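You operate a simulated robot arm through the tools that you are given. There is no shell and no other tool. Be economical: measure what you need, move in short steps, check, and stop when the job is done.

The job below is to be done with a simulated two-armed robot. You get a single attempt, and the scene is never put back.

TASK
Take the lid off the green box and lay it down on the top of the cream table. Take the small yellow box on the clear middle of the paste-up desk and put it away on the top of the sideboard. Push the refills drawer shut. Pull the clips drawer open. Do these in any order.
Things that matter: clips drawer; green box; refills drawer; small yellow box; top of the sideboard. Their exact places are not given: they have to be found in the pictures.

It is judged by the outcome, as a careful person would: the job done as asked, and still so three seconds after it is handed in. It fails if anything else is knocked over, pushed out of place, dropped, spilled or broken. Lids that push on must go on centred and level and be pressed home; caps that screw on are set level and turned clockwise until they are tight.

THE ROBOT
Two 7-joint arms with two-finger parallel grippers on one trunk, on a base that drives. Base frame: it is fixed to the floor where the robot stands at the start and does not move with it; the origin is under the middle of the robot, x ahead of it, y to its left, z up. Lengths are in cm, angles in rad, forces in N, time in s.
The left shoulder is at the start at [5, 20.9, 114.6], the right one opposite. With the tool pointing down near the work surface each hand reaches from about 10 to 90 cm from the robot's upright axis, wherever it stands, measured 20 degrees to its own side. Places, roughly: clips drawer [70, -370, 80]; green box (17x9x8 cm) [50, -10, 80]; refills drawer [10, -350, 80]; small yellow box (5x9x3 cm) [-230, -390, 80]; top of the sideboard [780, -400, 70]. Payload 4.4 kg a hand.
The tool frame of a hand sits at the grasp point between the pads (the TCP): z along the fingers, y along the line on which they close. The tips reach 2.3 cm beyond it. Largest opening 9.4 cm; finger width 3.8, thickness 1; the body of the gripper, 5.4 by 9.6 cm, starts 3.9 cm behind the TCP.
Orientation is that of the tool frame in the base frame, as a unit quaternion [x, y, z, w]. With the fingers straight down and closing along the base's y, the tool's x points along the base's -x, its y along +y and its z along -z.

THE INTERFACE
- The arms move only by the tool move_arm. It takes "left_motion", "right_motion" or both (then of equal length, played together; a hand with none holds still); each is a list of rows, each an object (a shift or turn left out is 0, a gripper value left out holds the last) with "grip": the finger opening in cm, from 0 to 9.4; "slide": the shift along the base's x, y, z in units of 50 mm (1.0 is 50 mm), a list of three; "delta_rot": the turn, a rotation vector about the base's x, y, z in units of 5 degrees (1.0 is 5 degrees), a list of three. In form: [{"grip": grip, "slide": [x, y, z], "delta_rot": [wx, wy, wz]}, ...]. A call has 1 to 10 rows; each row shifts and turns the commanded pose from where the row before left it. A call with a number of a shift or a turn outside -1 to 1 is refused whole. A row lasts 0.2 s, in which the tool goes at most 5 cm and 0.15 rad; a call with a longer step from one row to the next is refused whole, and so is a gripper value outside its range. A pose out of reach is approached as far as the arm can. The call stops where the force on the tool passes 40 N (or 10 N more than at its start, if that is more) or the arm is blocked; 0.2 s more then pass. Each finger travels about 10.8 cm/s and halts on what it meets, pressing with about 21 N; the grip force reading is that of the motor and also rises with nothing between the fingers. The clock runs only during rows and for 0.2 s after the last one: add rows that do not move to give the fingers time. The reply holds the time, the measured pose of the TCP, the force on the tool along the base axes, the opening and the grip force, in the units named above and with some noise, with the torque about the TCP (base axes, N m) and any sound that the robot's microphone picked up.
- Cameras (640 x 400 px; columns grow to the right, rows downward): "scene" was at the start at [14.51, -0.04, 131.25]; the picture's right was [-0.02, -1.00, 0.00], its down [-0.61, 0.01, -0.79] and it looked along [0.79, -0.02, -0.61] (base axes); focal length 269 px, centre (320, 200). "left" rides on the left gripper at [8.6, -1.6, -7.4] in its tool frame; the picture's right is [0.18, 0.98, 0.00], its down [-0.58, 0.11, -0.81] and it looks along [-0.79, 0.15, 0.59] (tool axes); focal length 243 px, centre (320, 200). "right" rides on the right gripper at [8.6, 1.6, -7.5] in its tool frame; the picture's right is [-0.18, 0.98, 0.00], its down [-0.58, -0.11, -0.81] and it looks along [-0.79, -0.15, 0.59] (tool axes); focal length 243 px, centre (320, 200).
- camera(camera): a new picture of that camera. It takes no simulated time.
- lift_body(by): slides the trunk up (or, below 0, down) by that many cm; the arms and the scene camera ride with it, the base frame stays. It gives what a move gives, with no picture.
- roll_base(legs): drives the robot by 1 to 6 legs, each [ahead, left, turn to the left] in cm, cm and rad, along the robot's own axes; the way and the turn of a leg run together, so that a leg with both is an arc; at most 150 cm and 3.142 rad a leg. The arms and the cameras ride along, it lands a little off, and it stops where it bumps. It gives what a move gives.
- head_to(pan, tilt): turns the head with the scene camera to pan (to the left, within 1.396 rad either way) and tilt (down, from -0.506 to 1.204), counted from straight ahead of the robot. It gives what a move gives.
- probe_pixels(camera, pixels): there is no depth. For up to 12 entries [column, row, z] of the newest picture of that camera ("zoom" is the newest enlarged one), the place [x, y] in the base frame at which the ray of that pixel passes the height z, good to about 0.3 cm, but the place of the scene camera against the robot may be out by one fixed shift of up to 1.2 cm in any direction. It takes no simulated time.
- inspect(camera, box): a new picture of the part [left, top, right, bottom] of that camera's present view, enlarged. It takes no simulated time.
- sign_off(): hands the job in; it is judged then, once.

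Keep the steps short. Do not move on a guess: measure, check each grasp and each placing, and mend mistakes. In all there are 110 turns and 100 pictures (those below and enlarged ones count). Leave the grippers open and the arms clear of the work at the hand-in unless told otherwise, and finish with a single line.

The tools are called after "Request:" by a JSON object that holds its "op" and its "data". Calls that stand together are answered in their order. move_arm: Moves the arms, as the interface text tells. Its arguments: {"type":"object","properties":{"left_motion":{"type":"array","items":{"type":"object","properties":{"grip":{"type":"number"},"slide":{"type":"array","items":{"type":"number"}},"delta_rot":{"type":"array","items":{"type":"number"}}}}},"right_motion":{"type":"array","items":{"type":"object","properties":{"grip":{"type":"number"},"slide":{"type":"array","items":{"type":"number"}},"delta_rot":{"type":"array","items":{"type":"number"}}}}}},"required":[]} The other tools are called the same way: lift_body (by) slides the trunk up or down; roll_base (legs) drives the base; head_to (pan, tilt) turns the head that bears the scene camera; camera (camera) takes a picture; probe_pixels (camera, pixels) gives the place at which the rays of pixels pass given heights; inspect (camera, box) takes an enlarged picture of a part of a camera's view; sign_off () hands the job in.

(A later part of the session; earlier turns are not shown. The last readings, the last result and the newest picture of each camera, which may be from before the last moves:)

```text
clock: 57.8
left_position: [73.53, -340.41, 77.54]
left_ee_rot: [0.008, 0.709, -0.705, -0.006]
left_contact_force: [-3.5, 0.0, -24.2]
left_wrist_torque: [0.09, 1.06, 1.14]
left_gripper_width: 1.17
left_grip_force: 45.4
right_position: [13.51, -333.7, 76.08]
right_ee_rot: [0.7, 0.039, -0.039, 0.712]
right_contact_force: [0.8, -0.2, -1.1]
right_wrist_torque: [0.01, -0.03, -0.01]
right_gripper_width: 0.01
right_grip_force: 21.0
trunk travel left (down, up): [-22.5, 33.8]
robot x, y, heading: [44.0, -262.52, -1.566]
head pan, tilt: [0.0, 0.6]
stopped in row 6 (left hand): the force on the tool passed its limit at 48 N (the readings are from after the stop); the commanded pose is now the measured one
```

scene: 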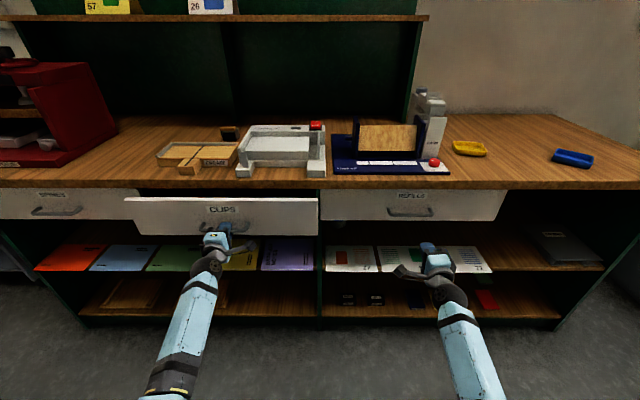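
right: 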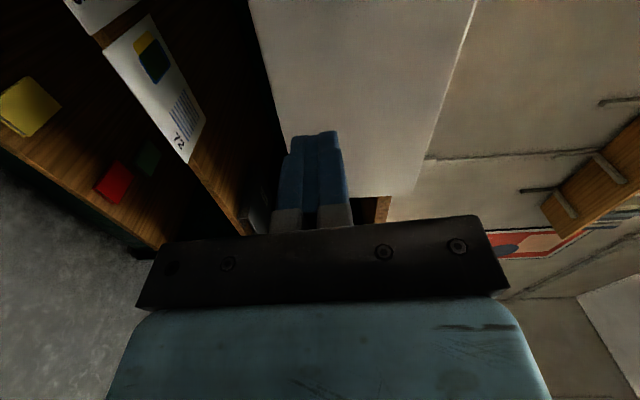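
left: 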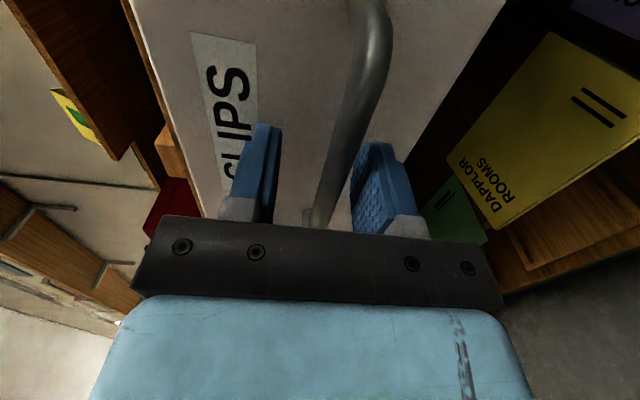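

The drawer stops firmly at about 8 cm. I release and look into the gap for a cause.

Request:
{"op": "move_arm", "data": {"left_motion": [{"grip": 5}, {"slide": [0, 0.5, 0]}, {"slide": [0, 1, 0]}, {"slide": [0, 1, 0]}]}}

Request:
{"op": "inspect", "data": {"camera": "scene", "box": [110, 170, 330, 250]}}

Request:
{"op": "camera", "data": {"camera": "left"}}

```text
clock: 58.4
left_position: [74.41, -340.19, 80.15]
left_ee_rot: [-0.012, -0.699, 0.715, 0.002]
left_contact_force: [-1.4, -1.2, -33.9]
left_wrist_torque: [0.03, 0.73, 0.0]
left_gripper_width: 6.52
left_grip_force: 17.2
right_position: [13.56, -333.72, 75.93]
right_ee_rot: [0.701, 0.039, -0.038, 0.711]
right_contact_force: [0.3, 0.4, -0.8]
right_wrist_torque: [-0.03, 0.0, 0.0]
right_gripper_width: 0.0
right_grip_force: 21.2
trunk travel left (down, up): [-22.5, 33.8]
robot x, y, heading: [44.61, -262.05, -1.567]
head pan, tilt: [0.0, 0.6]
stopped in row 3 (left hand): the force on the tool passed its limit at 57 N (the readings are from after the stop); the commanded pose is now the measured one
```

```text
2.91 times, centred on (220, 210) of scene
```

zoom: 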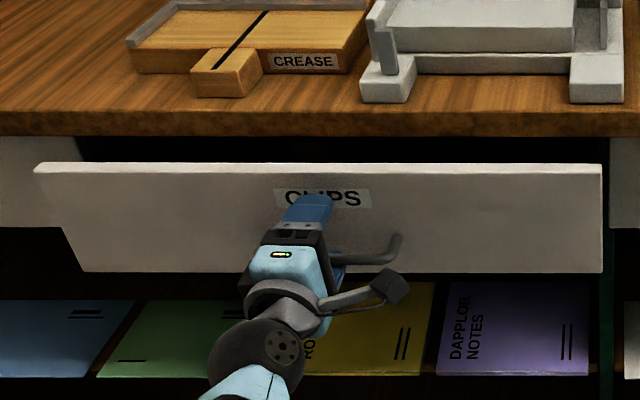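

```text
64 pictures are left
```

left: 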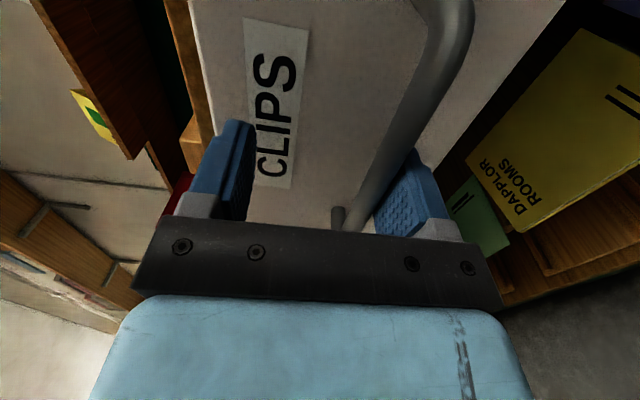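

The hand itself didn't come back but rose: the arm is at a joint limit here, not the drawer. I'll lower the hand to the bar's height, regrip and pull with the base instead.

Request:
{"op": "move_arm", "data": {"left_motion": [{"slide": [-0.1, 0, -0.28]}, {"slide": [-0.1, 0, -0.28]}, {}]}}

Request:
{"op": "camera", "data": {"camera": "left"}}

```text
clock: 59.2
left_position: [73.44, -339.89, 77.47]
left_ee_rot: [-0.015, -0.697, 0.717, -0.001]
left_contact_force: [0.5, 0.4, 0.5]
left_wrist_torque: [-0.02, 0.0, 0.0]
left_gripper_width: 5.01
left_grip_force: 0.0
right_position: [13.5, -333.54, 76.39]
right_ee_rot: [0.699, 0.038, -0.038, 0.713]
right_contact_force: [-0.3, 0.6, -0.3]
right_wrist_torque: [0.05, 0.0, 0.0]
right_gripper_width: 0.0
right_grip_force: 21.4
trunk travel left (down, up): [-22.5, 33.8]
robot x, y, heading: [44.45, -261.91, -1.567]
head pan, tilt: [0.0, 0.6]
```

```text
63 pictures are left
```

left: 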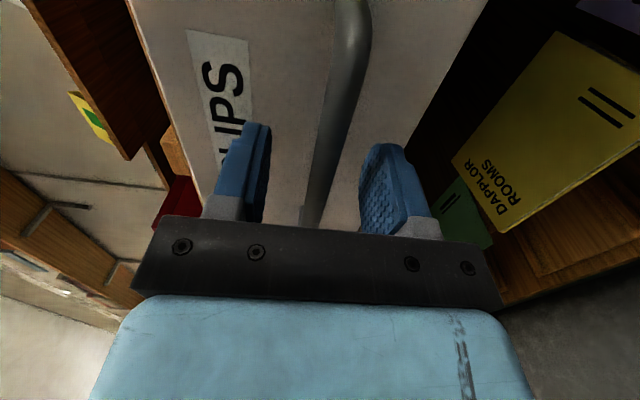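

Bar is centred and no strain is left. I close and back the base 10 cm.

Request:
{"op": "move_arm", "data": {"left_motion": [{"slide": [0, -0.08, 0]}, {"grip": 0}, {}, {}]}}

Request:
{"op": "roll_base", "data": {"legs": [[-10, 0, 0]]}}

Request:
{"op": "camera", "data": {"camera": "scene"}}

```text
clock: 60.2
left_position: [73.34, -340.5, 77.49]
left_ee_rot: [-0.012, -0.698, 0.716, 0.001]
left_contact_force: [0.4, 1.4, -10.3]
left_wrist_torque: [0.0, 1.85, -0.15]
left_gripper_width: 1.21
left_grip_force: 44.5
right_position: [13.3, -333.56, 76.18]
right_ee_rot: [0.701, 0.038, -0.038, 0.712]
right_contact_force: [0.0, 0.2, 0.3]
right_wrist_torque: [0.04, -0.03, 0.01]
right_gripper_width: 0.03
right_grip_force: 20.8
trunk travel left (down, up): [-22.5, 33.8]
robot x, y, heading: [44.36, -262.35, -1.573]
head pan, tilt: [0.0, 0.6]
```

```text
clock: 61.3
left_position: [73.41, -330.67, 77.46]
left_ee_rot: [-0.013, -0.697, 0.717, 0.001]
left_contact_force: [3.7, 0.5, -16.1]
left_wrist_torque: [0.04, 1.76, 0.03]
left_gripper_width: 1.22
left_grip_force: 44.9
right_position: [13.4, -323.9, 76.17]
right_ee_rot: [0.7, 0.039, -0.039, 0.712]
right_contact_force: [-0.2, 0.1, 0.4]
right_wrist_torque: [0.01, 0.01, -0.01]
right_gripper_width: 0.0
right_grip_force: 21.2
trunk travel left (down, up): [-22.5, 33.8]
robot x, y, heading: [44.3, -252.46, -1.568]
head pan, tilt: [0.0, 0.6]
```

```text
62 pictures are left
```

scene: 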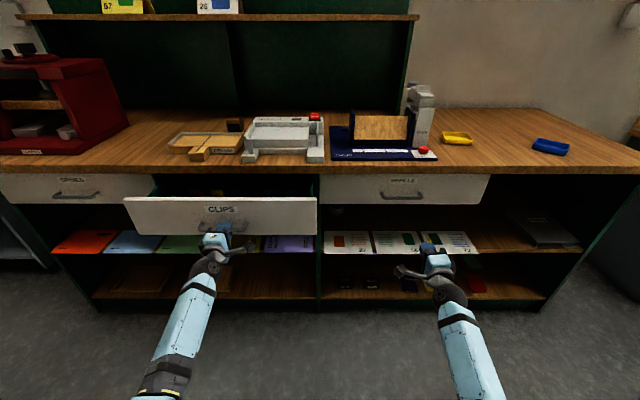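

Open ~18 cm. I take 4 cm more, then release and back off.

Request:
{"op": "roll_base", "data": {"legs": [[-4, 0, 0]]}}

Request:
{"op": "move_arm", "data": {"left_motion": [{"grip": 5}, {}, {}]}}

Request:
{"op": "camera", "data": {"camera": "left"}}

```text
clock: 62.2
left_position: [73.18, -326.75, 77.47]
left_ee_rot: [-0.013, -0.698, 0.716, 0.001]
left_contact_force: [0.8, 2.4, -9.8]
left_wrist_torque: [0.02, 1.71, 0.07]
left_gripper_width: 1.21
left_grip_force: 44.7
right_position: [13.47, -319.91, 76.18]
right_ee_rot: [0.7, 0.04, -0.037, 0.713]
right_contact_force: [-0.5, -0.2, -0.1]
right_wrist_torque: [0.0, 0.01, 0.02]
right_gripper_width: 0.0
right_grip_force: 21.0
trunk travel left (down, up): [-22.5, 33.8]
robot x, y, heading: [43.78, -248.76, -1.57]
head pan, tilt: [0.0, 0.6]
```

```text
clock: 63.0
left_position: [73.3, -326.71, 77.58]
left_ee_rot: [-0.013, -0.697, 0.717, 0.001]
left_contact_force: [0.7, -0.3, 0.2]
left_wrist_torque: [0.03, 0.01, 0.0]
left_gripper_width: 5.02
left_grip_force: 0.2
right_position: [13.36, -319.91, 76.22]
right_ee_rot: [0.7, 0.039, -0.038, 0.712]
right_contact_force: [-0.5, -0.4, -0.2]
right_wrist_torque: [0.02, -0.01, -0.02]
right_gripper_width: 0.0
right_grip_force: 20.5
trunk travel left (down, up): [-22.5, 33.8]
robot x, y, heading: [44.43, -248.31, -1.569]
head pan, tilt: [0.0, 0.6]
```

```text
61 pictures are left
```

left: 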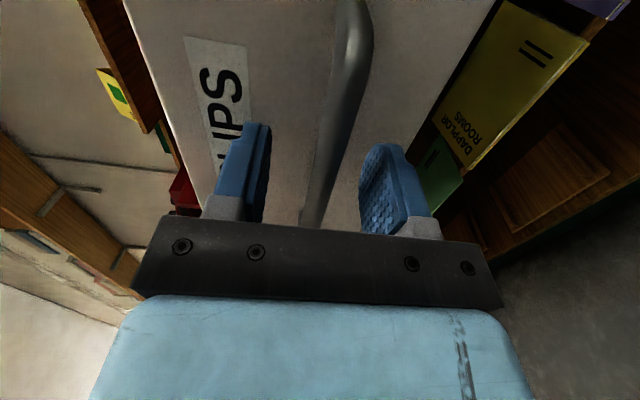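

Fingers clear. I back 60 cm away.

Request:
{"op": "roll_base", "data": {"legs": [[-60, 0, 0]]}}

Request:
{"op": "camera", "data": {"camera": "scene"}}

Request:
{"op": "move_arm", "data": {"left_motion": [{"slide": [0, 0, 0.4], "delta_rot": [0.98, -0.98, -0.98], "grip": 9.4}, {"slide": [0, 0, 0.5], "delta_rot": [0.98, -0.98, -0.98]}, {"slide": [0, 0, 0.5], "delta_rot": [0.98, -0.98, -0.98]}, {"slide": [0, 0, 0.5], "delta_rot": [0.98, -0.98, -0.98]}, {"slide": [0, 0, 0.5], "delta_rot": [0.98, -0.98, -0.98]}, {"slide": [0, 0, 0.5], "delta_rot": [0.98, -0.98, -0.98]}, {"slide": [0, 0, 0.5], "delta_rot": [0.98, -0.98, -0.98]}, {"slide": [0, 0, 0.5], "delta_rot": [0.98, -0.98, -0.98]}, {"slide": [0, 0, 0.5], "delta_rot": [0.98, -0.98, -0.98]}, {"slide": [0, 0, 0.5], "delta_rot": [0.98, -0.98, -0.98]}], "right_motion": [{"slide": [0, 0, 0.4], "delta_rot": [0.98, 0.98, 0.98], "grip": 9.4}, {"slide": [0, 0, 0.5], "delta_rot": [0.98, 0.98, 0.98]}, {"slide": [0, 0, 0.5], "delta_rot": [0.98, 0.98, 0.98]}, {"slide": [0, 0, 0.5], "delta_rot": [0.98, 0.98, 0.98]}, {"slide": [0, 0, 0.5], "delta_rot": [0.98, 0.98, 0.98]}, {"slide": [0, 0, 0.5], "delta_rot": [0.98, 0.98, 0.98]}, {"slide": [0, 0, 0.5], "delta_rot": [0.98, 0.98, 0.98]}, {"slide": [0, 0, 0.5], "delta_rot": [0.98, 0.98, 0.98]}, {"slide": [0, 0, 0.5], "delta_rot": [0.98, 0.98, 0.98]}, {"slide": [0, 0, 0.5], "delta_rot": [0.98, 0.98, 0.98]}]}}

```text
clock: 66.4
left_position: [72.84, -267.06, 77.68]
left_ee_rot: [-0.016, -0.697, 0.717, 0.004]
left_contact_force: [-0.7, 0.7, -0.6]
left_wrist_torque: [0.0, -0.03, 0.03]
left_gripper_width: 5.0
left_grip_force: 0.1
right_position: [13.07, -259.83, 76.33]
right_ee_rot: [0.699, 0.036, -0.041, 0.713]
right_contact_force: [0.3, -0.1, -0.4]
right_wrist_torque: [-0.03, -0.03, 0.0]
right_gripper_width: 0.0
right_grip_force: 21.3
trunk travel left (down, up): [-22.5, 33.8]
robot x, y, heading: [44.78, -188.87, -1.577]
head pan, tilt: [0.0, 0.6]
```

```text
60 pictures are left
```

scene: 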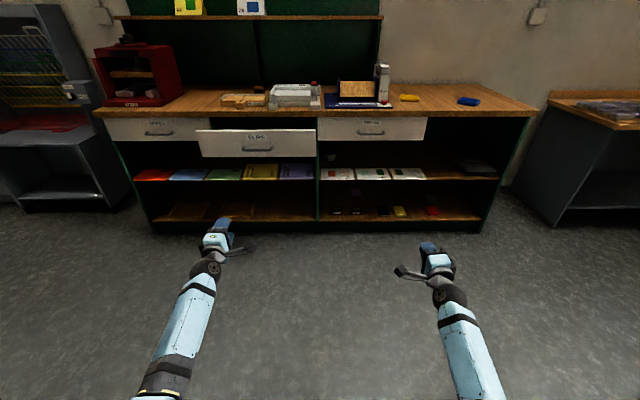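

```text
clock: 68.6
left_position: [72.79, -267.01, 102.13]
left_ee_rot: [0.562, 0.789, -0.248, -0.016]
left_contact_force: [0.0, 0.2, -0.2]
left_wrist_torque: [0.0, 0.0, 0.01]
left_gripper_width: 9.41
left_grip_force: 0.0
right_position: [13.0, -259.63, 100.77]
right_ee_rot: [0.764, 0.593, -0.011, 0.254]
right_contact_force: [0.5, -0.1, 0.1]
right_wrist_torque: [-0.04, 0.01, 0.0]
right_gripper_width: 9.37
right_grip_force: 0.1
trunk travel left (down, up): [-22.5, 33.8]
robot x, y, heading: [44.8, -188.58, -1.579]
head pan, tilt: [0.0, 0.6]
```

Drawers done: clips open, refills shut. I finish turning both hands down, and strafe toward the paste-up desk at x≈-225.

Request:
{"op": "move_arm", "data": {"left_motion": [{"slide": [0, 0.3, 0.35], "delta_rot": [0.764, -0.866, -0.744]}, {"slide": [0, 0.3, 0.35], "delta_rot": [0.764, -0.866, -0.744]}, {"slide": [0, 0.3, 0.35], "delta_rot": [0.764, -0.866, -0.744]}, {"slide": [0, 0.3, 0.35], "delta_rot": [0.764, -0.866, -0.744]}, {"slide": [0, 0.3, 0.35], "delta_rot": [0.764, -0.866, -0.744]}], "right_motion": [{"slide": [0, 0.1, 0.35], "delta_rot": [0.87, 0.8, 0.563]}, {"slide": [0, 0.1, 0.35], "delta_rot": [0.87, 0.8, 0.563]}, {"slide": [0, 0.1, 0.35], "delta_rot": [0.87, 0.8, 0.563]}, {"slide": [0, 0.1, 0.35], "delta_rot": [0.87, 0.8, 0.563]}, {"slide": [0, 0.1, 0.35], "delta_rot": [0.87, 0.8, 0.563]}]}}

Request:
{"op": "roll_base", "data": {"legs": [[0, -130, 0], [0, -130, 0]]}}

Request:
{"op": "head_to", "data": {"pan": 0.0, "tilt": 0.4}}

Request:
{"op": "camera", "data": {"camera": "scene"}}

```text
clock: 69.8
left_position: [72.74, -259.46, 111.06]
left_ee_rot: [0.706, 0.708, -0.002, -0.001]
left_contact_force: [0.3, -0.2, 0.5]
left_wrist_torque: [-0.02, 0.0, 0.02]
left_gripper_width: 9.4
left_grip_force: 0.1
right_position: [13.0, -257.07, 109.55]
right_ee_rot: [0.708, 0.706, 0.0, 0.001]
right_contact_force: [0.0, 0.2, 0.6]
right_wrist_torque: [-0.01, 0.04, -0.01]
right_gripper_width: 9.4
right_grip_force: 0.1
trunk travel left (down, up): [-22.5, 33.8]
robot x, y, heading: [44.42, -188.55, -1.577]
head pan, tilt: [0.0, 0.6]
```

```text
clock: 92.5
left_position: [-186.2, -256.89, 110.86]
left_ee_rot: [0.706, 0.708, -0.002, -0.001]
left_contact_force: [-0.3, 0.1, -0.3]
left_wrist_torque: [-0.01, 0.02, -0.02]
left_gripper_width: 9.38
left_grip_force: 0.0
right_position: [-245.85, -254.56, 109.37]
right_ee_rot: [0.707, 0.707, -0.001, 0.002]
right_contact_force: [0.1, -0.8, 0.4]
right_wrist_torque: [0.01, 0.01, -0.03]
right_gripper_width: 9.42
right_grip_force: 0.0
trunk travel left (down, up): [-22.5, 33.8]
robot x, y, heading: [-214.37, -186.19, -1.573]
head pan, tilt: [0.0, 0.6]
```

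```text
clock: 93.3
left_position: [-186.03, -256.98, 110.77]
left_ee_rot: [0.706, 0.708, -0.002, -0.001]
left_contact_force: [0.2, 0.6, -0.2]
left_wrist_torque: [-0.03, -0.01, 0.0]
left_gripper_width: 9.4
left_grip_force: 0.0
right_position: [-245.85, -254.68, 109.35]
right_ee_rot: [0.707, 0.707, -0.001, 0.002]
right_contact_force: [0.0, 0.3, -0.1]
right_wrist_torque: [0.0, -0.04, -0.02]
right_gripper_width: 9.39
right_grip_force: 0.0
trunk travel left (down, up): [-22.5, 33.8]
robot x, y, heading: [-214.38, -185.71, -1.571]
head pan, tilt: [0.0, 0.4]
```

```text
59 pictures are left
```

scene: 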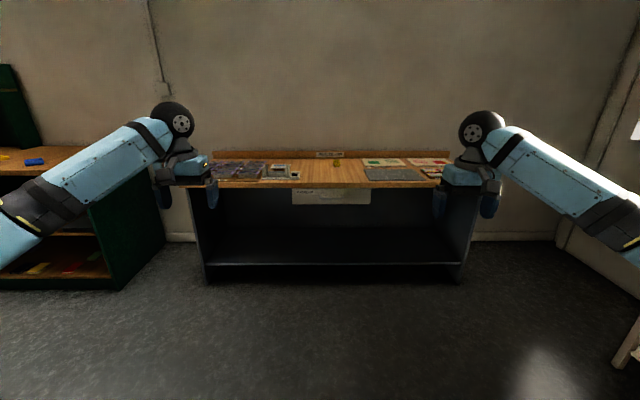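

I see the paste-up desk with a small yellow thing near (337,162). I drive 90 ahead and look down.

Request:
{"op": "roll_base", "data": {"legs": [[90, 0, 0]]}}

Request:
{"op": "head_to", "data": {"pan": 0.0, "tilt": 0.5}}

Request:
{"op": "camera", "data": {"camera": "scene"}}

Request:
{"op": "inspect", "data": {"camera": "scene", "box": [220, 110, 460, 260]}}

```text
clock: 98.0
left_position: [-184.75, -346.88, 110.72]
left_ee_rot: [0.7, 0.715, -0.002, 0.0]
left_contact_force: [-0.1, -0.4, -0.2]
left_wrist_torque: [0.03, -0.01, 0.0]
left_gripper_width: 9.41
left_grip_force: 0.1
right_position: [-244.44, -345.51, 109.41]
right_ee_rot: [0.701, 0.713, -0.001, 0.001]
right_contact_force: [-0.4, -0.1, -0.5]
right_wrist_torque: [-0.01, 0.01, 0.01]
right_gripper_width: 9.4
right_grip_force: 0.0
trunk travel left (down, up): [-22.5, 33.8]
robot x, y, heading: [-214.49, -276.46, -1.563]
head pan, tilt: [0.0, 0.4]
```

```text
clock: 98.7
left_position: [-184.65, -346.82, 110.81]
left_ee_rot: [0.7, 0.714, -0.002, -0.001]
left_contact_force: [0.0, 0.4, -0.4]
left_wrist_torque: [0.03, 0.01, 0.01]
left_gripper_width: 9.42
left_grip_force: 0.2
right_position: [-244.35, -345.58, 109.4]
right_ee_rot: [0.701, 0.713, -0.001, 0.002]
right_contact_force: [-0.4, 0.7, -0.3]
right_wrist_torque: [0.02, 0.01, 0.01]
right_gripper_width: 9.4
right_grip_force: 0.1
trunk travel left (down, up): [-22.5, 33.8]
robot x, y, heading: [-214.32, -276.43, -1.566]
head pan, tilt: [0.0, 0.499]
```

```text
58 pictures are left
```

scene: 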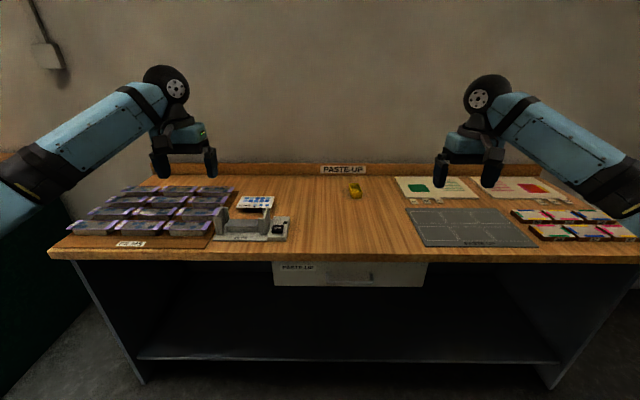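

```text
2.67 times, centred on (340, 185) of scene
```

zoom: 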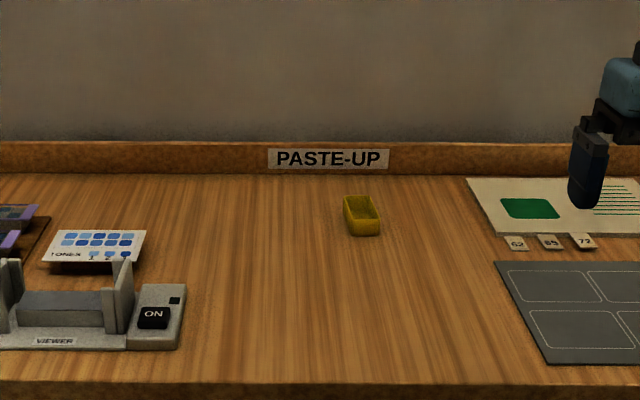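

The yellow box is an open tray at (354,190). I probe it at several heights.

Request:
{"op": "probe_pixels", "data": {"camera": "zoom", "pixels": [[350, 236, 78], [381, 233, 78], [350, 220, 81], [379, 217, 81], [344, 197, 81], [370, 195, 81], [320, 384, 78], [361, 215, 81], [361, 215, 78]]}}

```text
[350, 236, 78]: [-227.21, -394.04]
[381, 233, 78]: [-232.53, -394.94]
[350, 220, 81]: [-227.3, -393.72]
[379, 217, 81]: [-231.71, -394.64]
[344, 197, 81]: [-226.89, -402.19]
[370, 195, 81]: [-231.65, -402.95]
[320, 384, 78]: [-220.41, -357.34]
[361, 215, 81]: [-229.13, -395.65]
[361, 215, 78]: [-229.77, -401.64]
```

Tray centre ≈(-229.3,-398.4), base z≈78, long side along y. I draw hands back 8 cm and drive 47 ahead.

Request:
{"op": "move_arm", "data": {"left_motion": [{"slide": [0, 0.8, 0]}, {"slide": [0, 0.8, 0]}], "right_motion": [{"slide": [0, 0.8, 0]}, {"slide": [0, 0.8, 0]}]}}

Request:
{"op": "roll_base", "data": {"legs": [[46, 0, 0]]}}

Request:
{"op": "head_to", "data": {"pan": -0.1, "tilt": 0.7}}

Request:
{"op": "camera", "data": {"camera": "scene"}}

Request:
{"op": "inspect", "data": {"camera": "scene", "box": [260, 100, 420, 200]}}

```text
clock: 99.3
left_position: [-184.45, -338.82, 110.96]
left_ee_rot: [0.7, 0.715, -0.002, 0.0]
left_contact_force: [-0.5, 0.0, -0.1]
left_wrist_torque: [-0.03, -0.01, 0.0]
left_gripper_width: 9.39
left_grip_force: 0.0
right_position: [-244.41, -337.28, 109.64]
right_ee_rot: [0.702, 0.712, 0.0, 0.002]
right_contact_force: [0.3, 0.5, 0.5]
right_wrist_torque: [-0.02, -0.01, -0.01]
right_gripper_width: 9.41
right_grip_force: 0.0
trunk travel left (down, up): [-22.5, 33.8]
robot x, y, heading: [-214.57, -276.32, -1.56]
head pan, tilt: [0.0, 0.499]
```

```text
clock: 102.1
left_position: [-183.58, -385.13, 110.83]
left_ee_rot: [0.698, 0.716, -0.001, 0.0]
left_contact_force: [0.1, -0.3, 0.2]
left_wrist_torque: [0.03, -0.01, -0.03]
left_gripper_width: 9.39
left_grip_force: 0.1
right_position: [-243.43, -384.0, 109.5]
right_ee_rot: [0.7, 0.714, 0.0, 0.002]
right_contact_force: [-0.6, -0.3, -0.7]
right_wrist_torque: [0.03, 0.02, 0.0]
right_gripper_width: 9.39
right_grip_force: 0.0
trunk travel left (down, up): [-22.5, 33.8]
robot x, y, heading: [-213.65, -322.92, -1.553]
head pan, tilt: [0.0, 0.499]
```

```text
clock: 102.8
left_position: [-183.58, -385.05, 110.79]
left_ee_rot: [0.698, 0.716, -0.002, -0.001]
left_contact_force: [0.1, -0.7, 0.0]
left_wrist_torque: [0.01, -0.04, 0.02]
left_gripper_width: 9.4
left_grip_force: 0.2
right_position: [-243.63, -383.85, 109.6]
right_ee_rot: [0.7, 0.714, -0.001, 0.002]
right_contact_force: [-0.3, 0.2, -1.2]
right_wrist_torque: [0.0, 0.01, -0.01]
right_gripper_width: 9.4
right_grip_force: 0.0
trunk travel left (down, up): [-22.5, 33.8]
robot x, y, heading: [-213.58, -322.6, -1.551]
head pan, tilt: [-0.099, 0.7]
```

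```text
56 pictures are left
```

scene: 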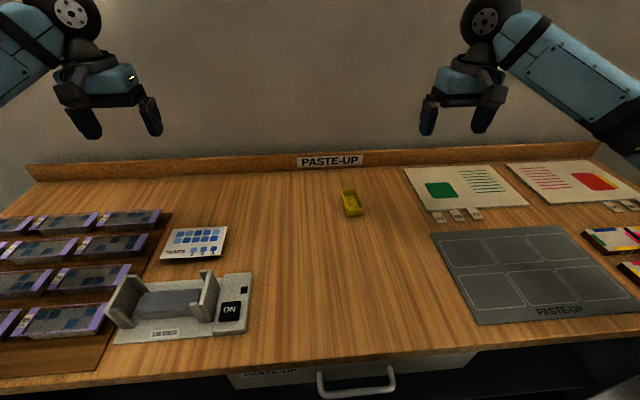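

```text
4.00 times, centred on (340, 150) of scene
```

zoom: 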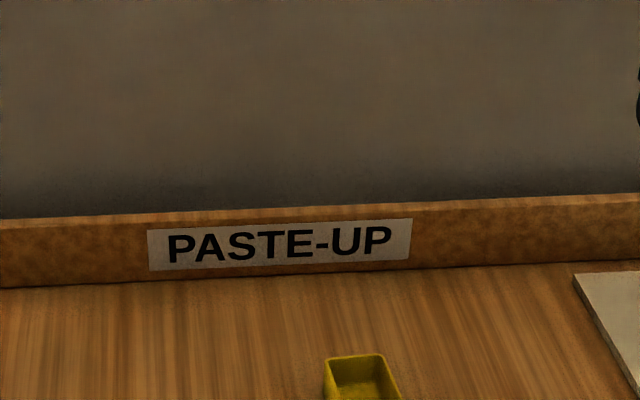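

Request:
{"op": "inspect", "data": {"camera": "scene", "box": [310, 175, 390, 225]}}

Request:
{"op": "camera", "data": {"camera": "right"}}

Request:
{"op": "probe_pixels", "data": {"camera": "scene", "pixels": [[345, 217, 78], [363, 215, 78], [342, 190, 81], [356, 189, 81], [345, 210, 81], [363, 208, 81], [300, 167, 80], [320, 372, 78]]}}

```text
8.00 times, centred on (350, 200) of scene
```

zoom: 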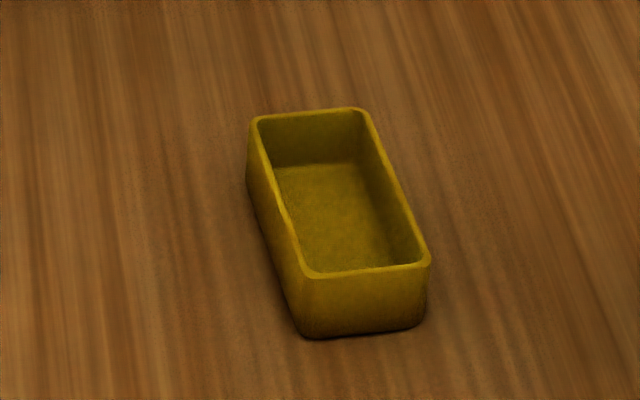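

```text
53 pictures are left
```

right: 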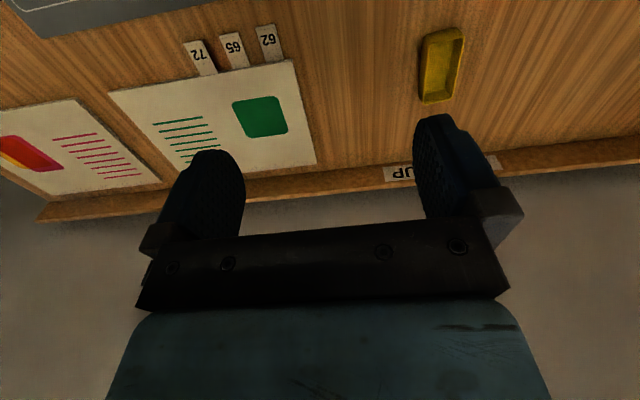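

```text
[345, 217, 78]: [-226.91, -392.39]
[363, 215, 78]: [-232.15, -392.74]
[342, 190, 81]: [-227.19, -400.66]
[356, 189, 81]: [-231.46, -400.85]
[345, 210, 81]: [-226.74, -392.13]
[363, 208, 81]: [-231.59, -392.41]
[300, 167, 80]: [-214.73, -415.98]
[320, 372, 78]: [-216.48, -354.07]
```

Cross-check with the right camera (image is upside-down, wall at bottom).

Request:
{"op": "inspect", "data": {"camera": "right", "box": [400, 10, 496, 70]}}

Request:
{"op": "probe_pixels", "data": {"camera": "right", "pixels": [[428, 37, 81], [463, 30, 81], [449, 100, 81], [422, 102, 81], [442, 65, 78], [418, 35, 78], [418, 102, 78]]}}

```text
6.67 times, centred on (448, 40) of right
```

zoom: 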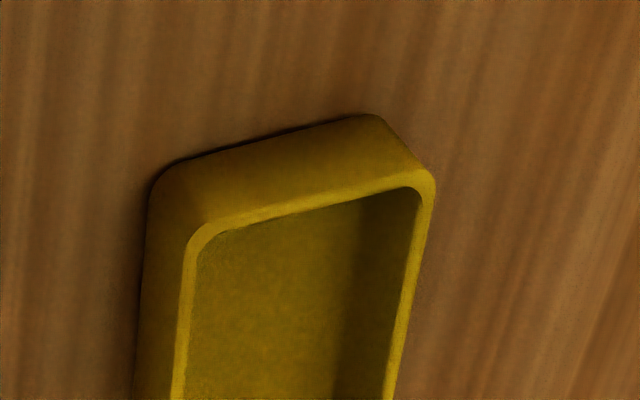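

```text
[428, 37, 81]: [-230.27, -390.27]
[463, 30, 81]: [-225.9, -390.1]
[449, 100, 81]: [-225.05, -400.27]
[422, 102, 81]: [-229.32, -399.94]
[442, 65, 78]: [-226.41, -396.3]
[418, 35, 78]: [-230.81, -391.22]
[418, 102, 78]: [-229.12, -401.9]
```

I move the right hand over the tray (≈(-228,-395.5)) at z 93 and look again.

Request:
{"op": "move_arm", "data": {"right_motion": [{"slide": [0.8, -0.4, 0]}, {"slide": [0.8, -0.4, 0]}, {"slide": [0.8, -0.5, -0.6]}, {"slide": [0.7, -0.5, -0.8]}, {"slide": [0, -0.5, -0.9]}, {"slide": [0, 0, -0.9]}, {}]}}

Request:
{"op": "camera", "data": {"camera": "right"}}

Request:
{"op": "camera", "data": {"camera": "scene"}}

```text
refused: row 3 steps farther than a row can; nothing moved
```

```text
51 pictures are left
```

right: 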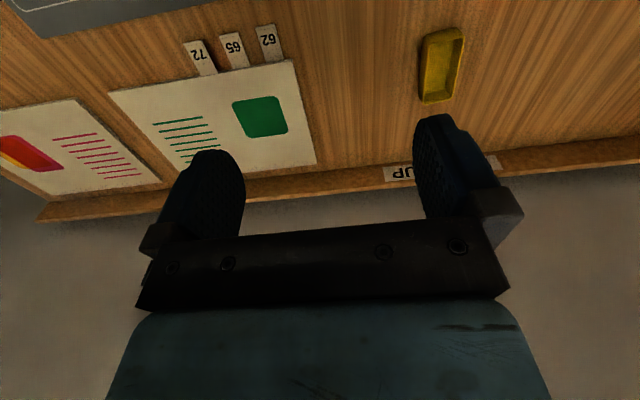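

```text
50 pictures are left
```

scene: 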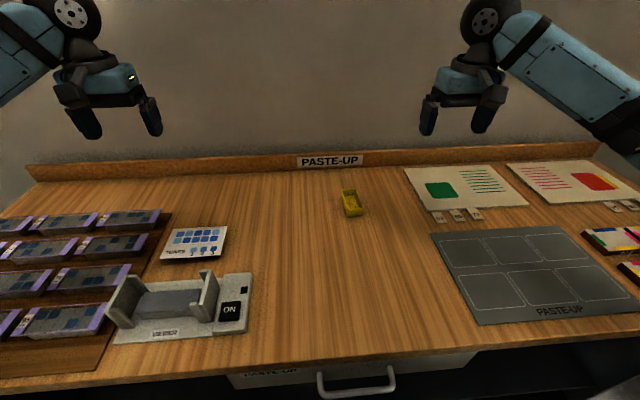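

Steps were too long; I split them.

Request:
{"op": "move_arm", "data": {"right_motion": [{"slide": [0.8, -0.4, 0]}, {"slide": [0.8, -0.4, 0]}, {"slide": [0.8, -0.5, 0]}, {"slide": [0.7, -0.5, -0.2]}, {"slide": [0, -0.5, -0.7]}, {"slide": [0, 0, -0.8]}, {"slide": [0, 0, -0.8]}, {"slide": [0, 0, -0.7]}, {}]}}

Request:
{"op": "camera", "data": {"camera": "right"}}

Request:
{"op": "camera", "data": {"camera": "scene"}}

```text
clock: 104.8
left_position: [-183.48, -385.12, 110.7]
left_ee_rot: [0.698, 0.716, -0.002, -0.001]
left_contact_force: [-0.5, 1.1, -0.2]
left_wrist_torque: [-0.01, -0.01, 0.02]
left_gripper_width: 9.41
left_grip_force: 0.0
right_position: [-227.99, -395.36, 93.73]
right_ee_rot: [0.699, 0.715, -0.001, 0.001]
right_contact_force: [-0.3, -0.1, 0.1]
right_wrist_torque: [-0.02, -0.02, 0.01]
right_gripper_width: 9.39
right_grip_force: 0.1
trunk travel left (down, up): [-22.5, 33.8]
robot x, y, heading: [-213.69, -322.87, -1.556]
head pan, tilt: [-0.099, 0.7]
```

```text
49 pictures are left
```

right: 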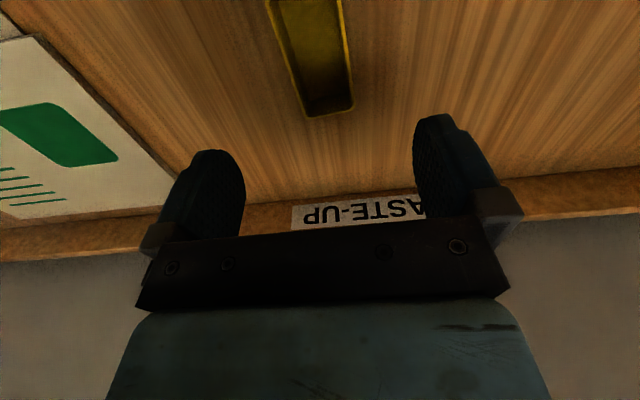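

```text
48 pictures are left
```

scene: 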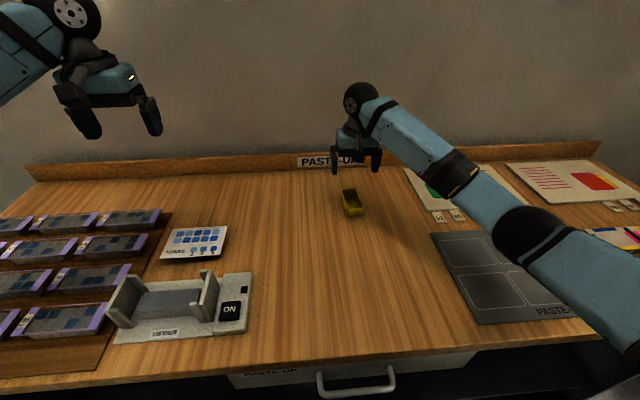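

Tray is nearly in line with the gripper. I probe its far rim.

Request:
{"op": "probe_pixels", "data": {"camera": "right", "pixels": [[309, 116, 81], [354, 106, 81], [276, 30, 81], [344, 30, 81], [309, 116, 80], [320, 55, 81]]}}

```text
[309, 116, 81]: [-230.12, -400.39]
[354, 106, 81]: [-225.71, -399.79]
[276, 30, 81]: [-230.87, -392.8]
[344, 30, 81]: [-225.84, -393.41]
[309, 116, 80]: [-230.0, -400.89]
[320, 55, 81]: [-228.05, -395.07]
```

Centre is (-228.2,-395.6). I descend to z≈81.3 (tips ≈79) and look.

Request:
{"op": "move_arm", "data": {"right_motion": [{"slide": [-0.04, -0.04, -0.8]}, {"slide": [0, 0, -0.8]}, {"slide": [0, 0, -0.6]}, {"slide": [0, 0, -0.3]}, {}]}}

Request:
{"op": "camera", "data": {"camera": "right"}}

Request:
{"op": "inspect", "data": {"camera": "scene", "box": [290, 140, 420, 221]}}

```text
clock: 105.9
left_position: [-183.6, -384.8, 111.03]
left_ee_rot: [0.698, 0.716, -0.003, 0.0]
left_contact_force: [1.0, 0.5, 0.3]
left_wrist_torque: [-0.04, 0.01, 0.0]
left_gripper_width: 9.42
left_grip_force: 0.1
right_position: [-228.15, -395.73, 82.38]
right_ee_rot: [0.699, 0.715, -0.006, 0.009]
right_contact_force: [0.9, 9.0, 21.6]
right_wrist_torque: [0.59, 1.09, -0.64]
right_gripper_width: 9.38
right_grip_force: 0.1
trunk travel left (down, up): [-22.5, 33.8]
robot x, y, heading: [-213.72, -322.57, -1.557]
head pan, tilt: [-0.099, 0.7]
stopped in row 5 (right hand): the force on the tool passed its limit at 46 N (the readings are from after the stop); the commanded pose is now the measured one
```

```text
47 pictures are left
```

right: 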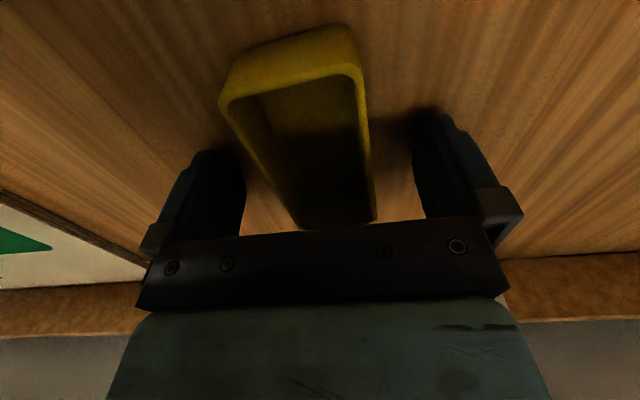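

```text
4.92 times, centred on (355, 180) of scene
```

zoom: 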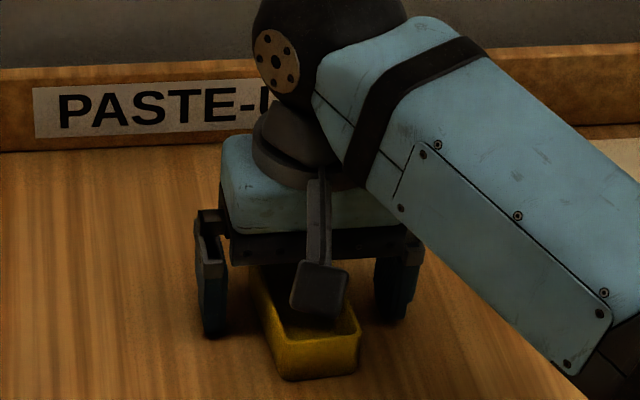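

The fingertips touched the desk at z≈80. I rise 0.8 cm and measure the tray rim at z 83.

Request:
{"op": "move_arm", "data": {"right_motion": [{"slide": [0, 0, 0.16]}, {}]}}

Request:
{"op": "camera", "data": {"camera": "right"}}

Request:
{"op": "probe_pixels", "data": {"camera": "right", "pixels": [[226, 95, 83], [358, 65, 83], [302, 224, 83], [374, 215, 83], [235, 60, 80], [345, 25, 80]]}}

```text
clock: 106.5
left_position: [-183.61, -384.97, 110.82]
left_ee_rot: [0.698, 0.716, -0.002, 0.0]
left_contact_force: [-0.2, 0.3, -0.7]
left_wrist_torque: [0.04, -0.02, -0.03]
left_gripper_width: 9.43
left_grip_force: 0.1
right_position: [-228.2, -395.71, 82.59]
right_ee_rot: [0.699, 0.715, -0.004, 0.005]
right_contact_force: [0.0, 0.6, 1.1]
right_wrist_torque: [-0.01, 0.0, -0.03]
right_gripper_width: 9.4
right_grip_force: 0.0
trunk travel left (down, up): [-22.5, 33.8]
robot x, y, heading: [-213.5, -322.6, -1.549]
head pan, tilt: [-0.099, 0.7]
```

```text
45 pictures are left
```

right: 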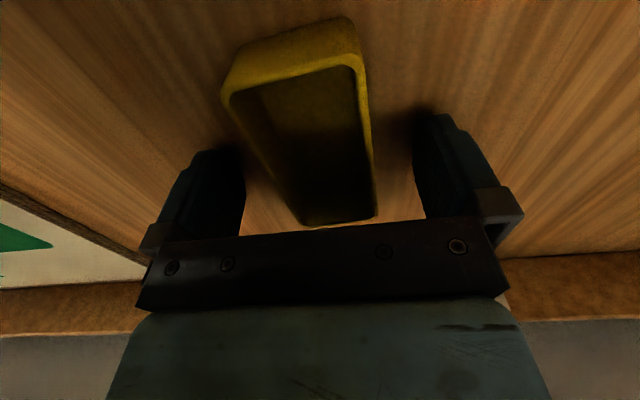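

```text
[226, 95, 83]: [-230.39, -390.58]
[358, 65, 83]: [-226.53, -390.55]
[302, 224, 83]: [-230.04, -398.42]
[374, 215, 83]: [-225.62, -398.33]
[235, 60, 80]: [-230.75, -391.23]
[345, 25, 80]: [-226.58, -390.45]
```

Tray centre y≈-394.7; I shift 0.9 cm back and close.

Request:
{"op": "move_arm", "data": {"right_motion": [{"slide": [0, 0.18, 0]}, {"grip": 3.5}, {"grip": 3.5}, {"grip": 3.5}, {}]}}

Request:
{"op": "camera", "data": {"camera": "right"}}

```text
clock: 107.7
left_position: [-183.56, -384.96, 110.82]
left_ee_rot: [0.698, 0.716, -0.002, 0.0]
left_contact_force: [0.6, 0.5, -0.3]
left_wrist_torque: [-0.01, -0.02, 0.0]
left_gripper_width: 9.4
left_grip_force: 0.0
right_position: [-228.16, -394.93, 82.54]
right_ee_rot: [0.699, 0.715, -0.004, 0.006]
right_contact_force: [-0.3, -0.2, 1.3]
right_wrist_torque: [0.02, 0.0, -0.03]
right_gripper_width: 4.38
right_grip_force: 21.0
trunk travel left (down, up): [-22.5, 33.8]
robot x, y, heading: [-213.74, -322.8, -1.552]
head pan, tilt: [-0.099, 0.7]
```

```text
44 pictures are left
```

right: 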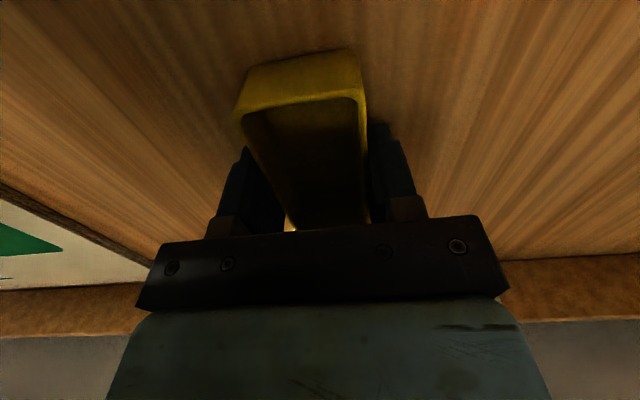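

Gripped at 4.4 cm. I lift to z≈110, draw back, and check.

Request:
{"op": "move_arm", "data": {"right_motion": [{"slide": [0, 0, 0.3]}, {"slide": [0, 0, 0.7]}, {"slide": [0, 0, 0.9]}, {"slide": [0, 0, 0.9]}, {"slide": [0, 0, 0.9]}, {"slide": [0, 0, 0.9]}, {"slide": [0, 0.5, 0.8]}, {"slide": [-0.4, 0.8, 0]}, {"slide": [-0.4, 0.8, 0]}]}}

Request:
{"op": "camera", "data": {"camera": "right"}}

Request:
{"op": "roll_base", "data": {"legs": [[-120, 0, 0], [0, 0, 1.55]]}}

Request:
{"op": "head_to", "data": {"pan": 0.0, "tilt": 0.35}}

Request:
{"op": "camera", "data": {"camera": "scene"}}

```text
clock: 109.7
left_position: [-183.7, -384.98, 110.97]
left_ee_rot: [0.698, 0.716, -0.003, 0.0]
left_contact_force: [0.6, -0.1, 0.4]
left_wrist_torque: [-0.01, 0.01, 0.01]
left_gripper_width: 9.4
left_grip_force: 0.2
right_position: [-232.3, -384.41, 109.71]
right_ee_rot: [0.699, 0.715, -0.003, 0.005]
right_contact_force: [0.3, -0.5, 1.4]
right_wrist_torque: [-0.03, 0.0, 0.02]
right_gripper_width: 4.41
right_grip_force: 21.1
trunk travel left (down, up): [-22.5, 33.8]
robot x, y, heading: [-213.93, -323.05, -1.557]
head pan, tilt: [-0.099, 0.7]
```

```text
43 pictures are left
```

right: 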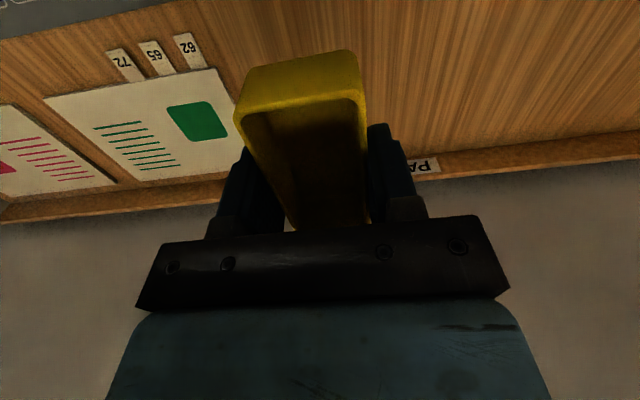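

```text
clock: 119.7
left_position: [-153.17, -172.37, 110.76]
left_ee_rot: [-0.009, 1.0, -0.001, 0.001]
left_contact_force: [0.3, -0.6, -0.8]
left_wrist_torque: [0.0, -0.01, -0.03]
left_gripper_width: 9.4
left_grip_force: 0.0
right_position: [-154.14, -220.84, 109.56]
right_ee_rot: [-0.009, 1.0, 0.002, 0.007]
right_contact_force: [-0.1, -0.3, -0.2]
right_wrist_torque: [0.05, 0.0, -0.02]
right_gripper_width: 4.43
right_grip_force: 20.9
trunk travel left (down, up): [-22.5, 33.8]
robot x, y, heading: [-216.02, -201.93, 0.009]
head pan, tilt: [-0.099, 0.7]
```

```text
clock: 120.5
left_position: [-153.26, -172.22, 110.88]
left_ee_rot: [-0.009, 1.0, -0.002, 0.0]
left_contact_force: [-0.1, 1.1, -0.5]
left_wrist_torque: [-0.01, -0.02, 0.03]
left_gripper_width: 9.4
left_grip_force: 0.0
right_position: [-154.05, -220.78, 109.77]
right_ee_rot: [-0.008, 1.0, 0.001, 0.007]
right_contact_force: [0.1, -0.2, 0.0]
right_wrist_torque: [0.03, 0.02, 0.0]
right_gripper_width: 4.39
right_grip_force: 21.1
trunk travel left (down, up): [-22.5, 33.8]
robot x, y, heading: [-215.83, -201.75, 0.011]
head pan, tilt: [0.0, 0.351]
```

```text
42 pictures are left
```

scene: 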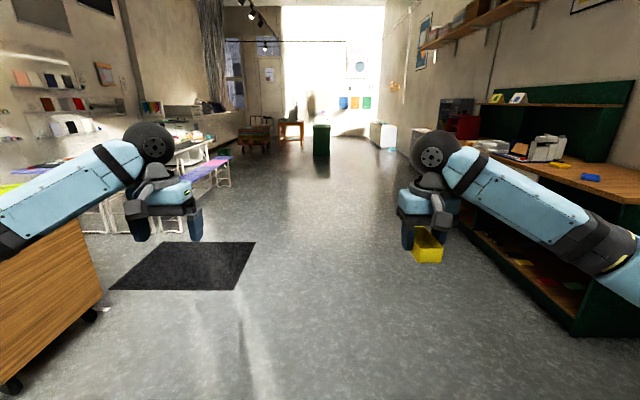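

Clear view down the room. I probe floor points of the green cabinet (321,156) and white unit (383,148).

Request:
{"op": "inspect", "data": {"camera": "scene", "box": [220, 80, 480, 200]}}

Request:
{"op": "probe_pixels", "data": {"camera": "scene", "pixels": [[314, 156, 0], [330, 156, 0], [371, 147, 0], [381, 149, 0], [396, 149, 0], [232, 188, 0], [230, 157, 45]]}}

```text
2.46 times, centred on (350, 140) of scene
```

zoom: 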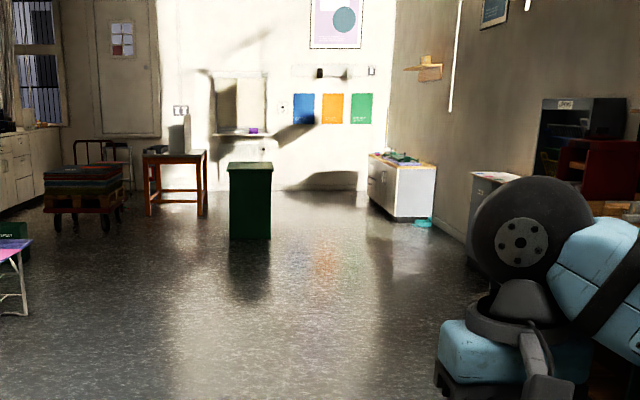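

```text
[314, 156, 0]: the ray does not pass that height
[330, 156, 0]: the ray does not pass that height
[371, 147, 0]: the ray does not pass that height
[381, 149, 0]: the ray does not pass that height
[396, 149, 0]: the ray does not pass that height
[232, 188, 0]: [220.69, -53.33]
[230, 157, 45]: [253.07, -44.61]
```

The white unit with wood top beyond is the sideboard; a green cabinet stands in the middle at x≈480. I drive 400 ahead along this lane first, then look.

Request:
{"op": "roll_base", "data": {"legs": [[0, -20, -0.011], [150, 0, 0], [150, 0, 0], [130, 0, 0]]}}

Request:
{"op": "camera", "data": {"camera": "scene"}}

```text
clock: 143.2
left_position: [278.95, -194.1, 110.81]
left_ee_rot: [-0.006, 1.0, -0.001, 0.001]
left_contact_force: [1.0, 0.4, 0.9]
left_wrist_torque: [0.02, -0.06, -0.01]
left_gripper_width: 9.41
left_grip_force: 0.1
right_position: [277.76, -242.71, 109.58]
right_ee_rot: [-0.005, 1.0, 0.002, 0.007]
right_contact_force: [0.2, 0.7, -1.1]
right_wrist_torque: [-0.05, 0.01, 0.02]
right_gripper_width: 4.42
right_grip_force: 21.3
trunk travel left (down, up): [-22.5, 33.8]
robot x, y, heading: [216.63, -223.23, 0.004]
head pan, tilt: [0.0, 0.351]
```

```text
40 pictures are left
```

scene: 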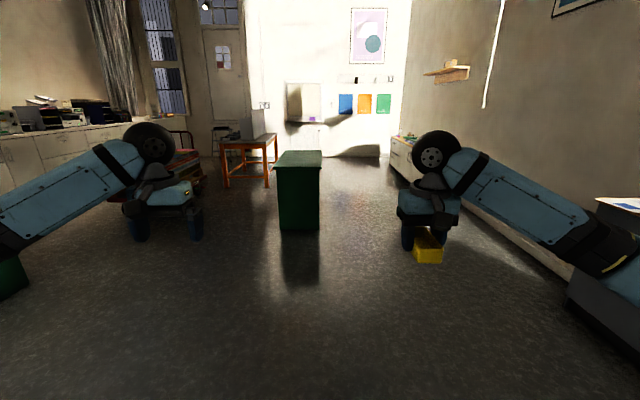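

Green cabinet's right edge y≈-225 at x≈490. I probe the right-hand grey unit and sideboard's foot.

Request:
{"op": "probe_pixels", "data": {"camera": "scene", "pixels": [[278, 228, 0], [321, 231, 0], [568, 300, 0], [572, 262, 75], [410, 180, 0], [393, 170, 0], [600, 197, 75], [500, 235, 0]]}}

Request:
{"op": "head_to", "data": {"pan": -0.6, "tilt": 0.45}}

Request:
{"op": "camera", "data": {"camera": "scene"}}

```text
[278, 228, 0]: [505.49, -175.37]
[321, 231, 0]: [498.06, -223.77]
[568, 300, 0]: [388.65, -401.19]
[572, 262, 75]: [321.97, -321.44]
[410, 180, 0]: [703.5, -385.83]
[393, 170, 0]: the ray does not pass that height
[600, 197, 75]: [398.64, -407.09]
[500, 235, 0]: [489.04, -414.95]
```

```text
clock: 144.2
left_position: [279.05, -194.11, 110.94]
left_ee_rot: [-0.006, 1.0, -0.002, 0.002]
left_contact_force: [-1.6, -1.0, 0.1]
left_wrist_torque: [0.0, 0.01, 0.03]
left_gripper_width: 9.38
left_grip_force: 0.0
right_position: [277.82, -242.77, 109.68]
right_ee_rot: [-0.004, 1.0, 0.001, 0.007]
right_contact_force: [-0.1, 0.1, 0.0]
right_wrist_torque: [-0.03, 0.0, -0.01]
right_gripper_width: 4.39
right_grip_force: 20.4
trunk travel left (down, up): [-22.5, 33.8]
robot x, y, heading: [215.96, -223.77, 0.004]
head pan, tilt: [-0.6, 0.45]
```

```text
39 pictures are left
```

scene: 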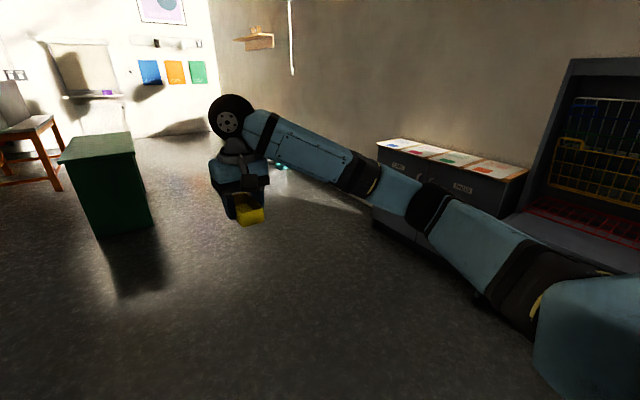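

I go 70 ahead, slide right 65 (y≈-289), then ahead past the green cabinet.

Request:
{"op": "roll_base", "data": {"legs": [[70, 0, -0.004], [0, -66, 0], [150, 0, 0], [150, 0, 0], [60, 0, 0]]}}

Request:
{"op": "head_to", "data": {"pan": -0.3, "tilt": 0.45}}

Request:
{"op": "camera", "data": {"camera": "scene"}}

```text
clock: 171.1
left_position: [712.92, -256.45, 110.92]
left_ee_rot: [-0.005, 1.0, -0.001, 0.0]
left_contact_force: [0.4, -1.3, 0.3]
left_wrist_torque: [-0.03, 0.01, -0.03]
left_gripper_width: 9.39
left_grip_force: 0.0
right_position: [711.56, -305.0, 109.55]
right_ee_rot: [-0.004, 1.0, 0.002, 0.007]
right_contact_force: [-0.7, -0.3, 0.8]
right_wrist_torque: [0.0, 0.01, -0.04]
right_gripper_width: 4.39
right_grip_force: 20.6
trunk travel left (down, up): [-22.5, 33.8]
robot x, y, heading: [650.04, -285.71, -0.002]
head pan, tilt: [-0.6, 0.45]
```

```text
clock: 171.9
left_position: [712.92, -256.42, 110.88]
left_ee_rot: [-0.005, 1.0, -0.001, 0.001]
left_contact_force: [0.1, -0.5, 0.9]
left_wrist_torque: [0.0, 0.03, 0.0]
left_gripper_width: 9.4
left_grip_force: 0.1
right_position: [711.59, -305.06, 109.64]
right_ee_rot: [-0.004, 1.0, 0.002, 0.006]
right_contact_force: [0.5, 0.4, 0.2]
right_wrist_torque: [-0.03, 0.0, 0.02]
right_gripper_width: 4.37
right_grip_force: 20.9
trunk travel left (down, up): [-22.5, 33.8]
robot x, y, heading: [650.38, -285.57, -0.002]
head pan, tilt: [-0.3, 0.45]
```

```text
38 pictures are left
```

scene: 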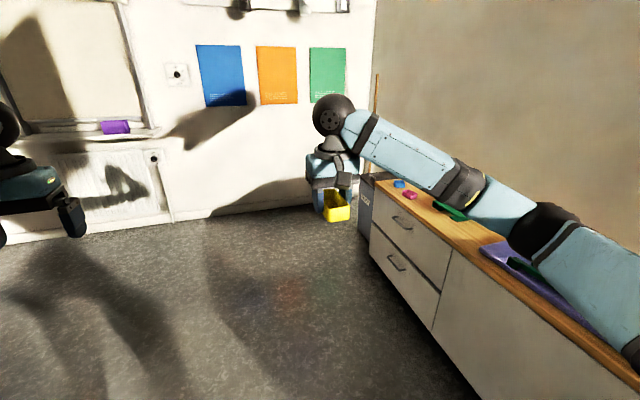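

The sideboard is on my right front. I turn right to face it and look at its top.

Request:
{"op": "roll_base", "data": {"legs": [[0, 0, -1.57], [0, 70, 0]]}}

Request:
{"op": "head_to", "data": {"pan": 0.0, "tilt": 0.65}}

Request:
{"op": "camera", "data": {"camera": "scene"}}

```text
clock: 182.2
left_position: [748.65, -348.3, 111.0]
left_ee_rot: [0.704, 0.711, -0.001, -0.001]
left_contact_force: [-0.2, -0.6, 0.1]
left_wrist_torque: [0.02, -0.02, 0.0]
left_gripper_width: 9.4
left_grip_force: 0.0
right_position: [699.96, -346.97, 109.61]
right_ee_rot: [0.705, 0.709, -0.003, 0.006]
right_contact_force: [-0.5, 0.3, -1.0]
right_wrist_torque: [0.0, 0.01, 0.01]
right_gripper_width: 4.41
right_grip_force: 21.4
trunk travel left (down, up): [-22.5, 33.8]
robot x, y, heading: [719.46, -285.49, -1.574]
head pan, tilt: [-0.3, 0.45]
```

```text
clock: 183.0
left_position: [748.68, -348.33, 110.92]
left_ee_rot: [0.704, 0.71, -0.002, -0.002]
left_contact_force: [0.5, 0.2, 0.4]
left_wrist_torque: [-0.01, -0.01, 0.04]
left_gripper_width: 9.41
left_grip_force: 0.0
right_position: [700.07, -347.0, 109.73]
right_ee_rot: [0.705, 0.709, -0.004, 0.007]
right_contact_force: [0.2, 0.2, 0.0]
right_wrist_torque: [0.0, -0.01, 0.01]
right_gripper_width: 4.41
right_grip_force: 20.8
trunk travel left (down, up): [-22.5, 33.8]
robot x, y, heading: [719.57, -285.82, -1.567]
head pan, tilt: [0.0, 0.649]
```

```text
37 pictures are left
```

scene: 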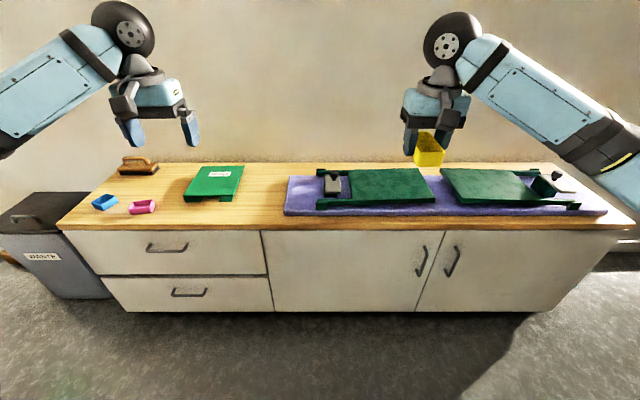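

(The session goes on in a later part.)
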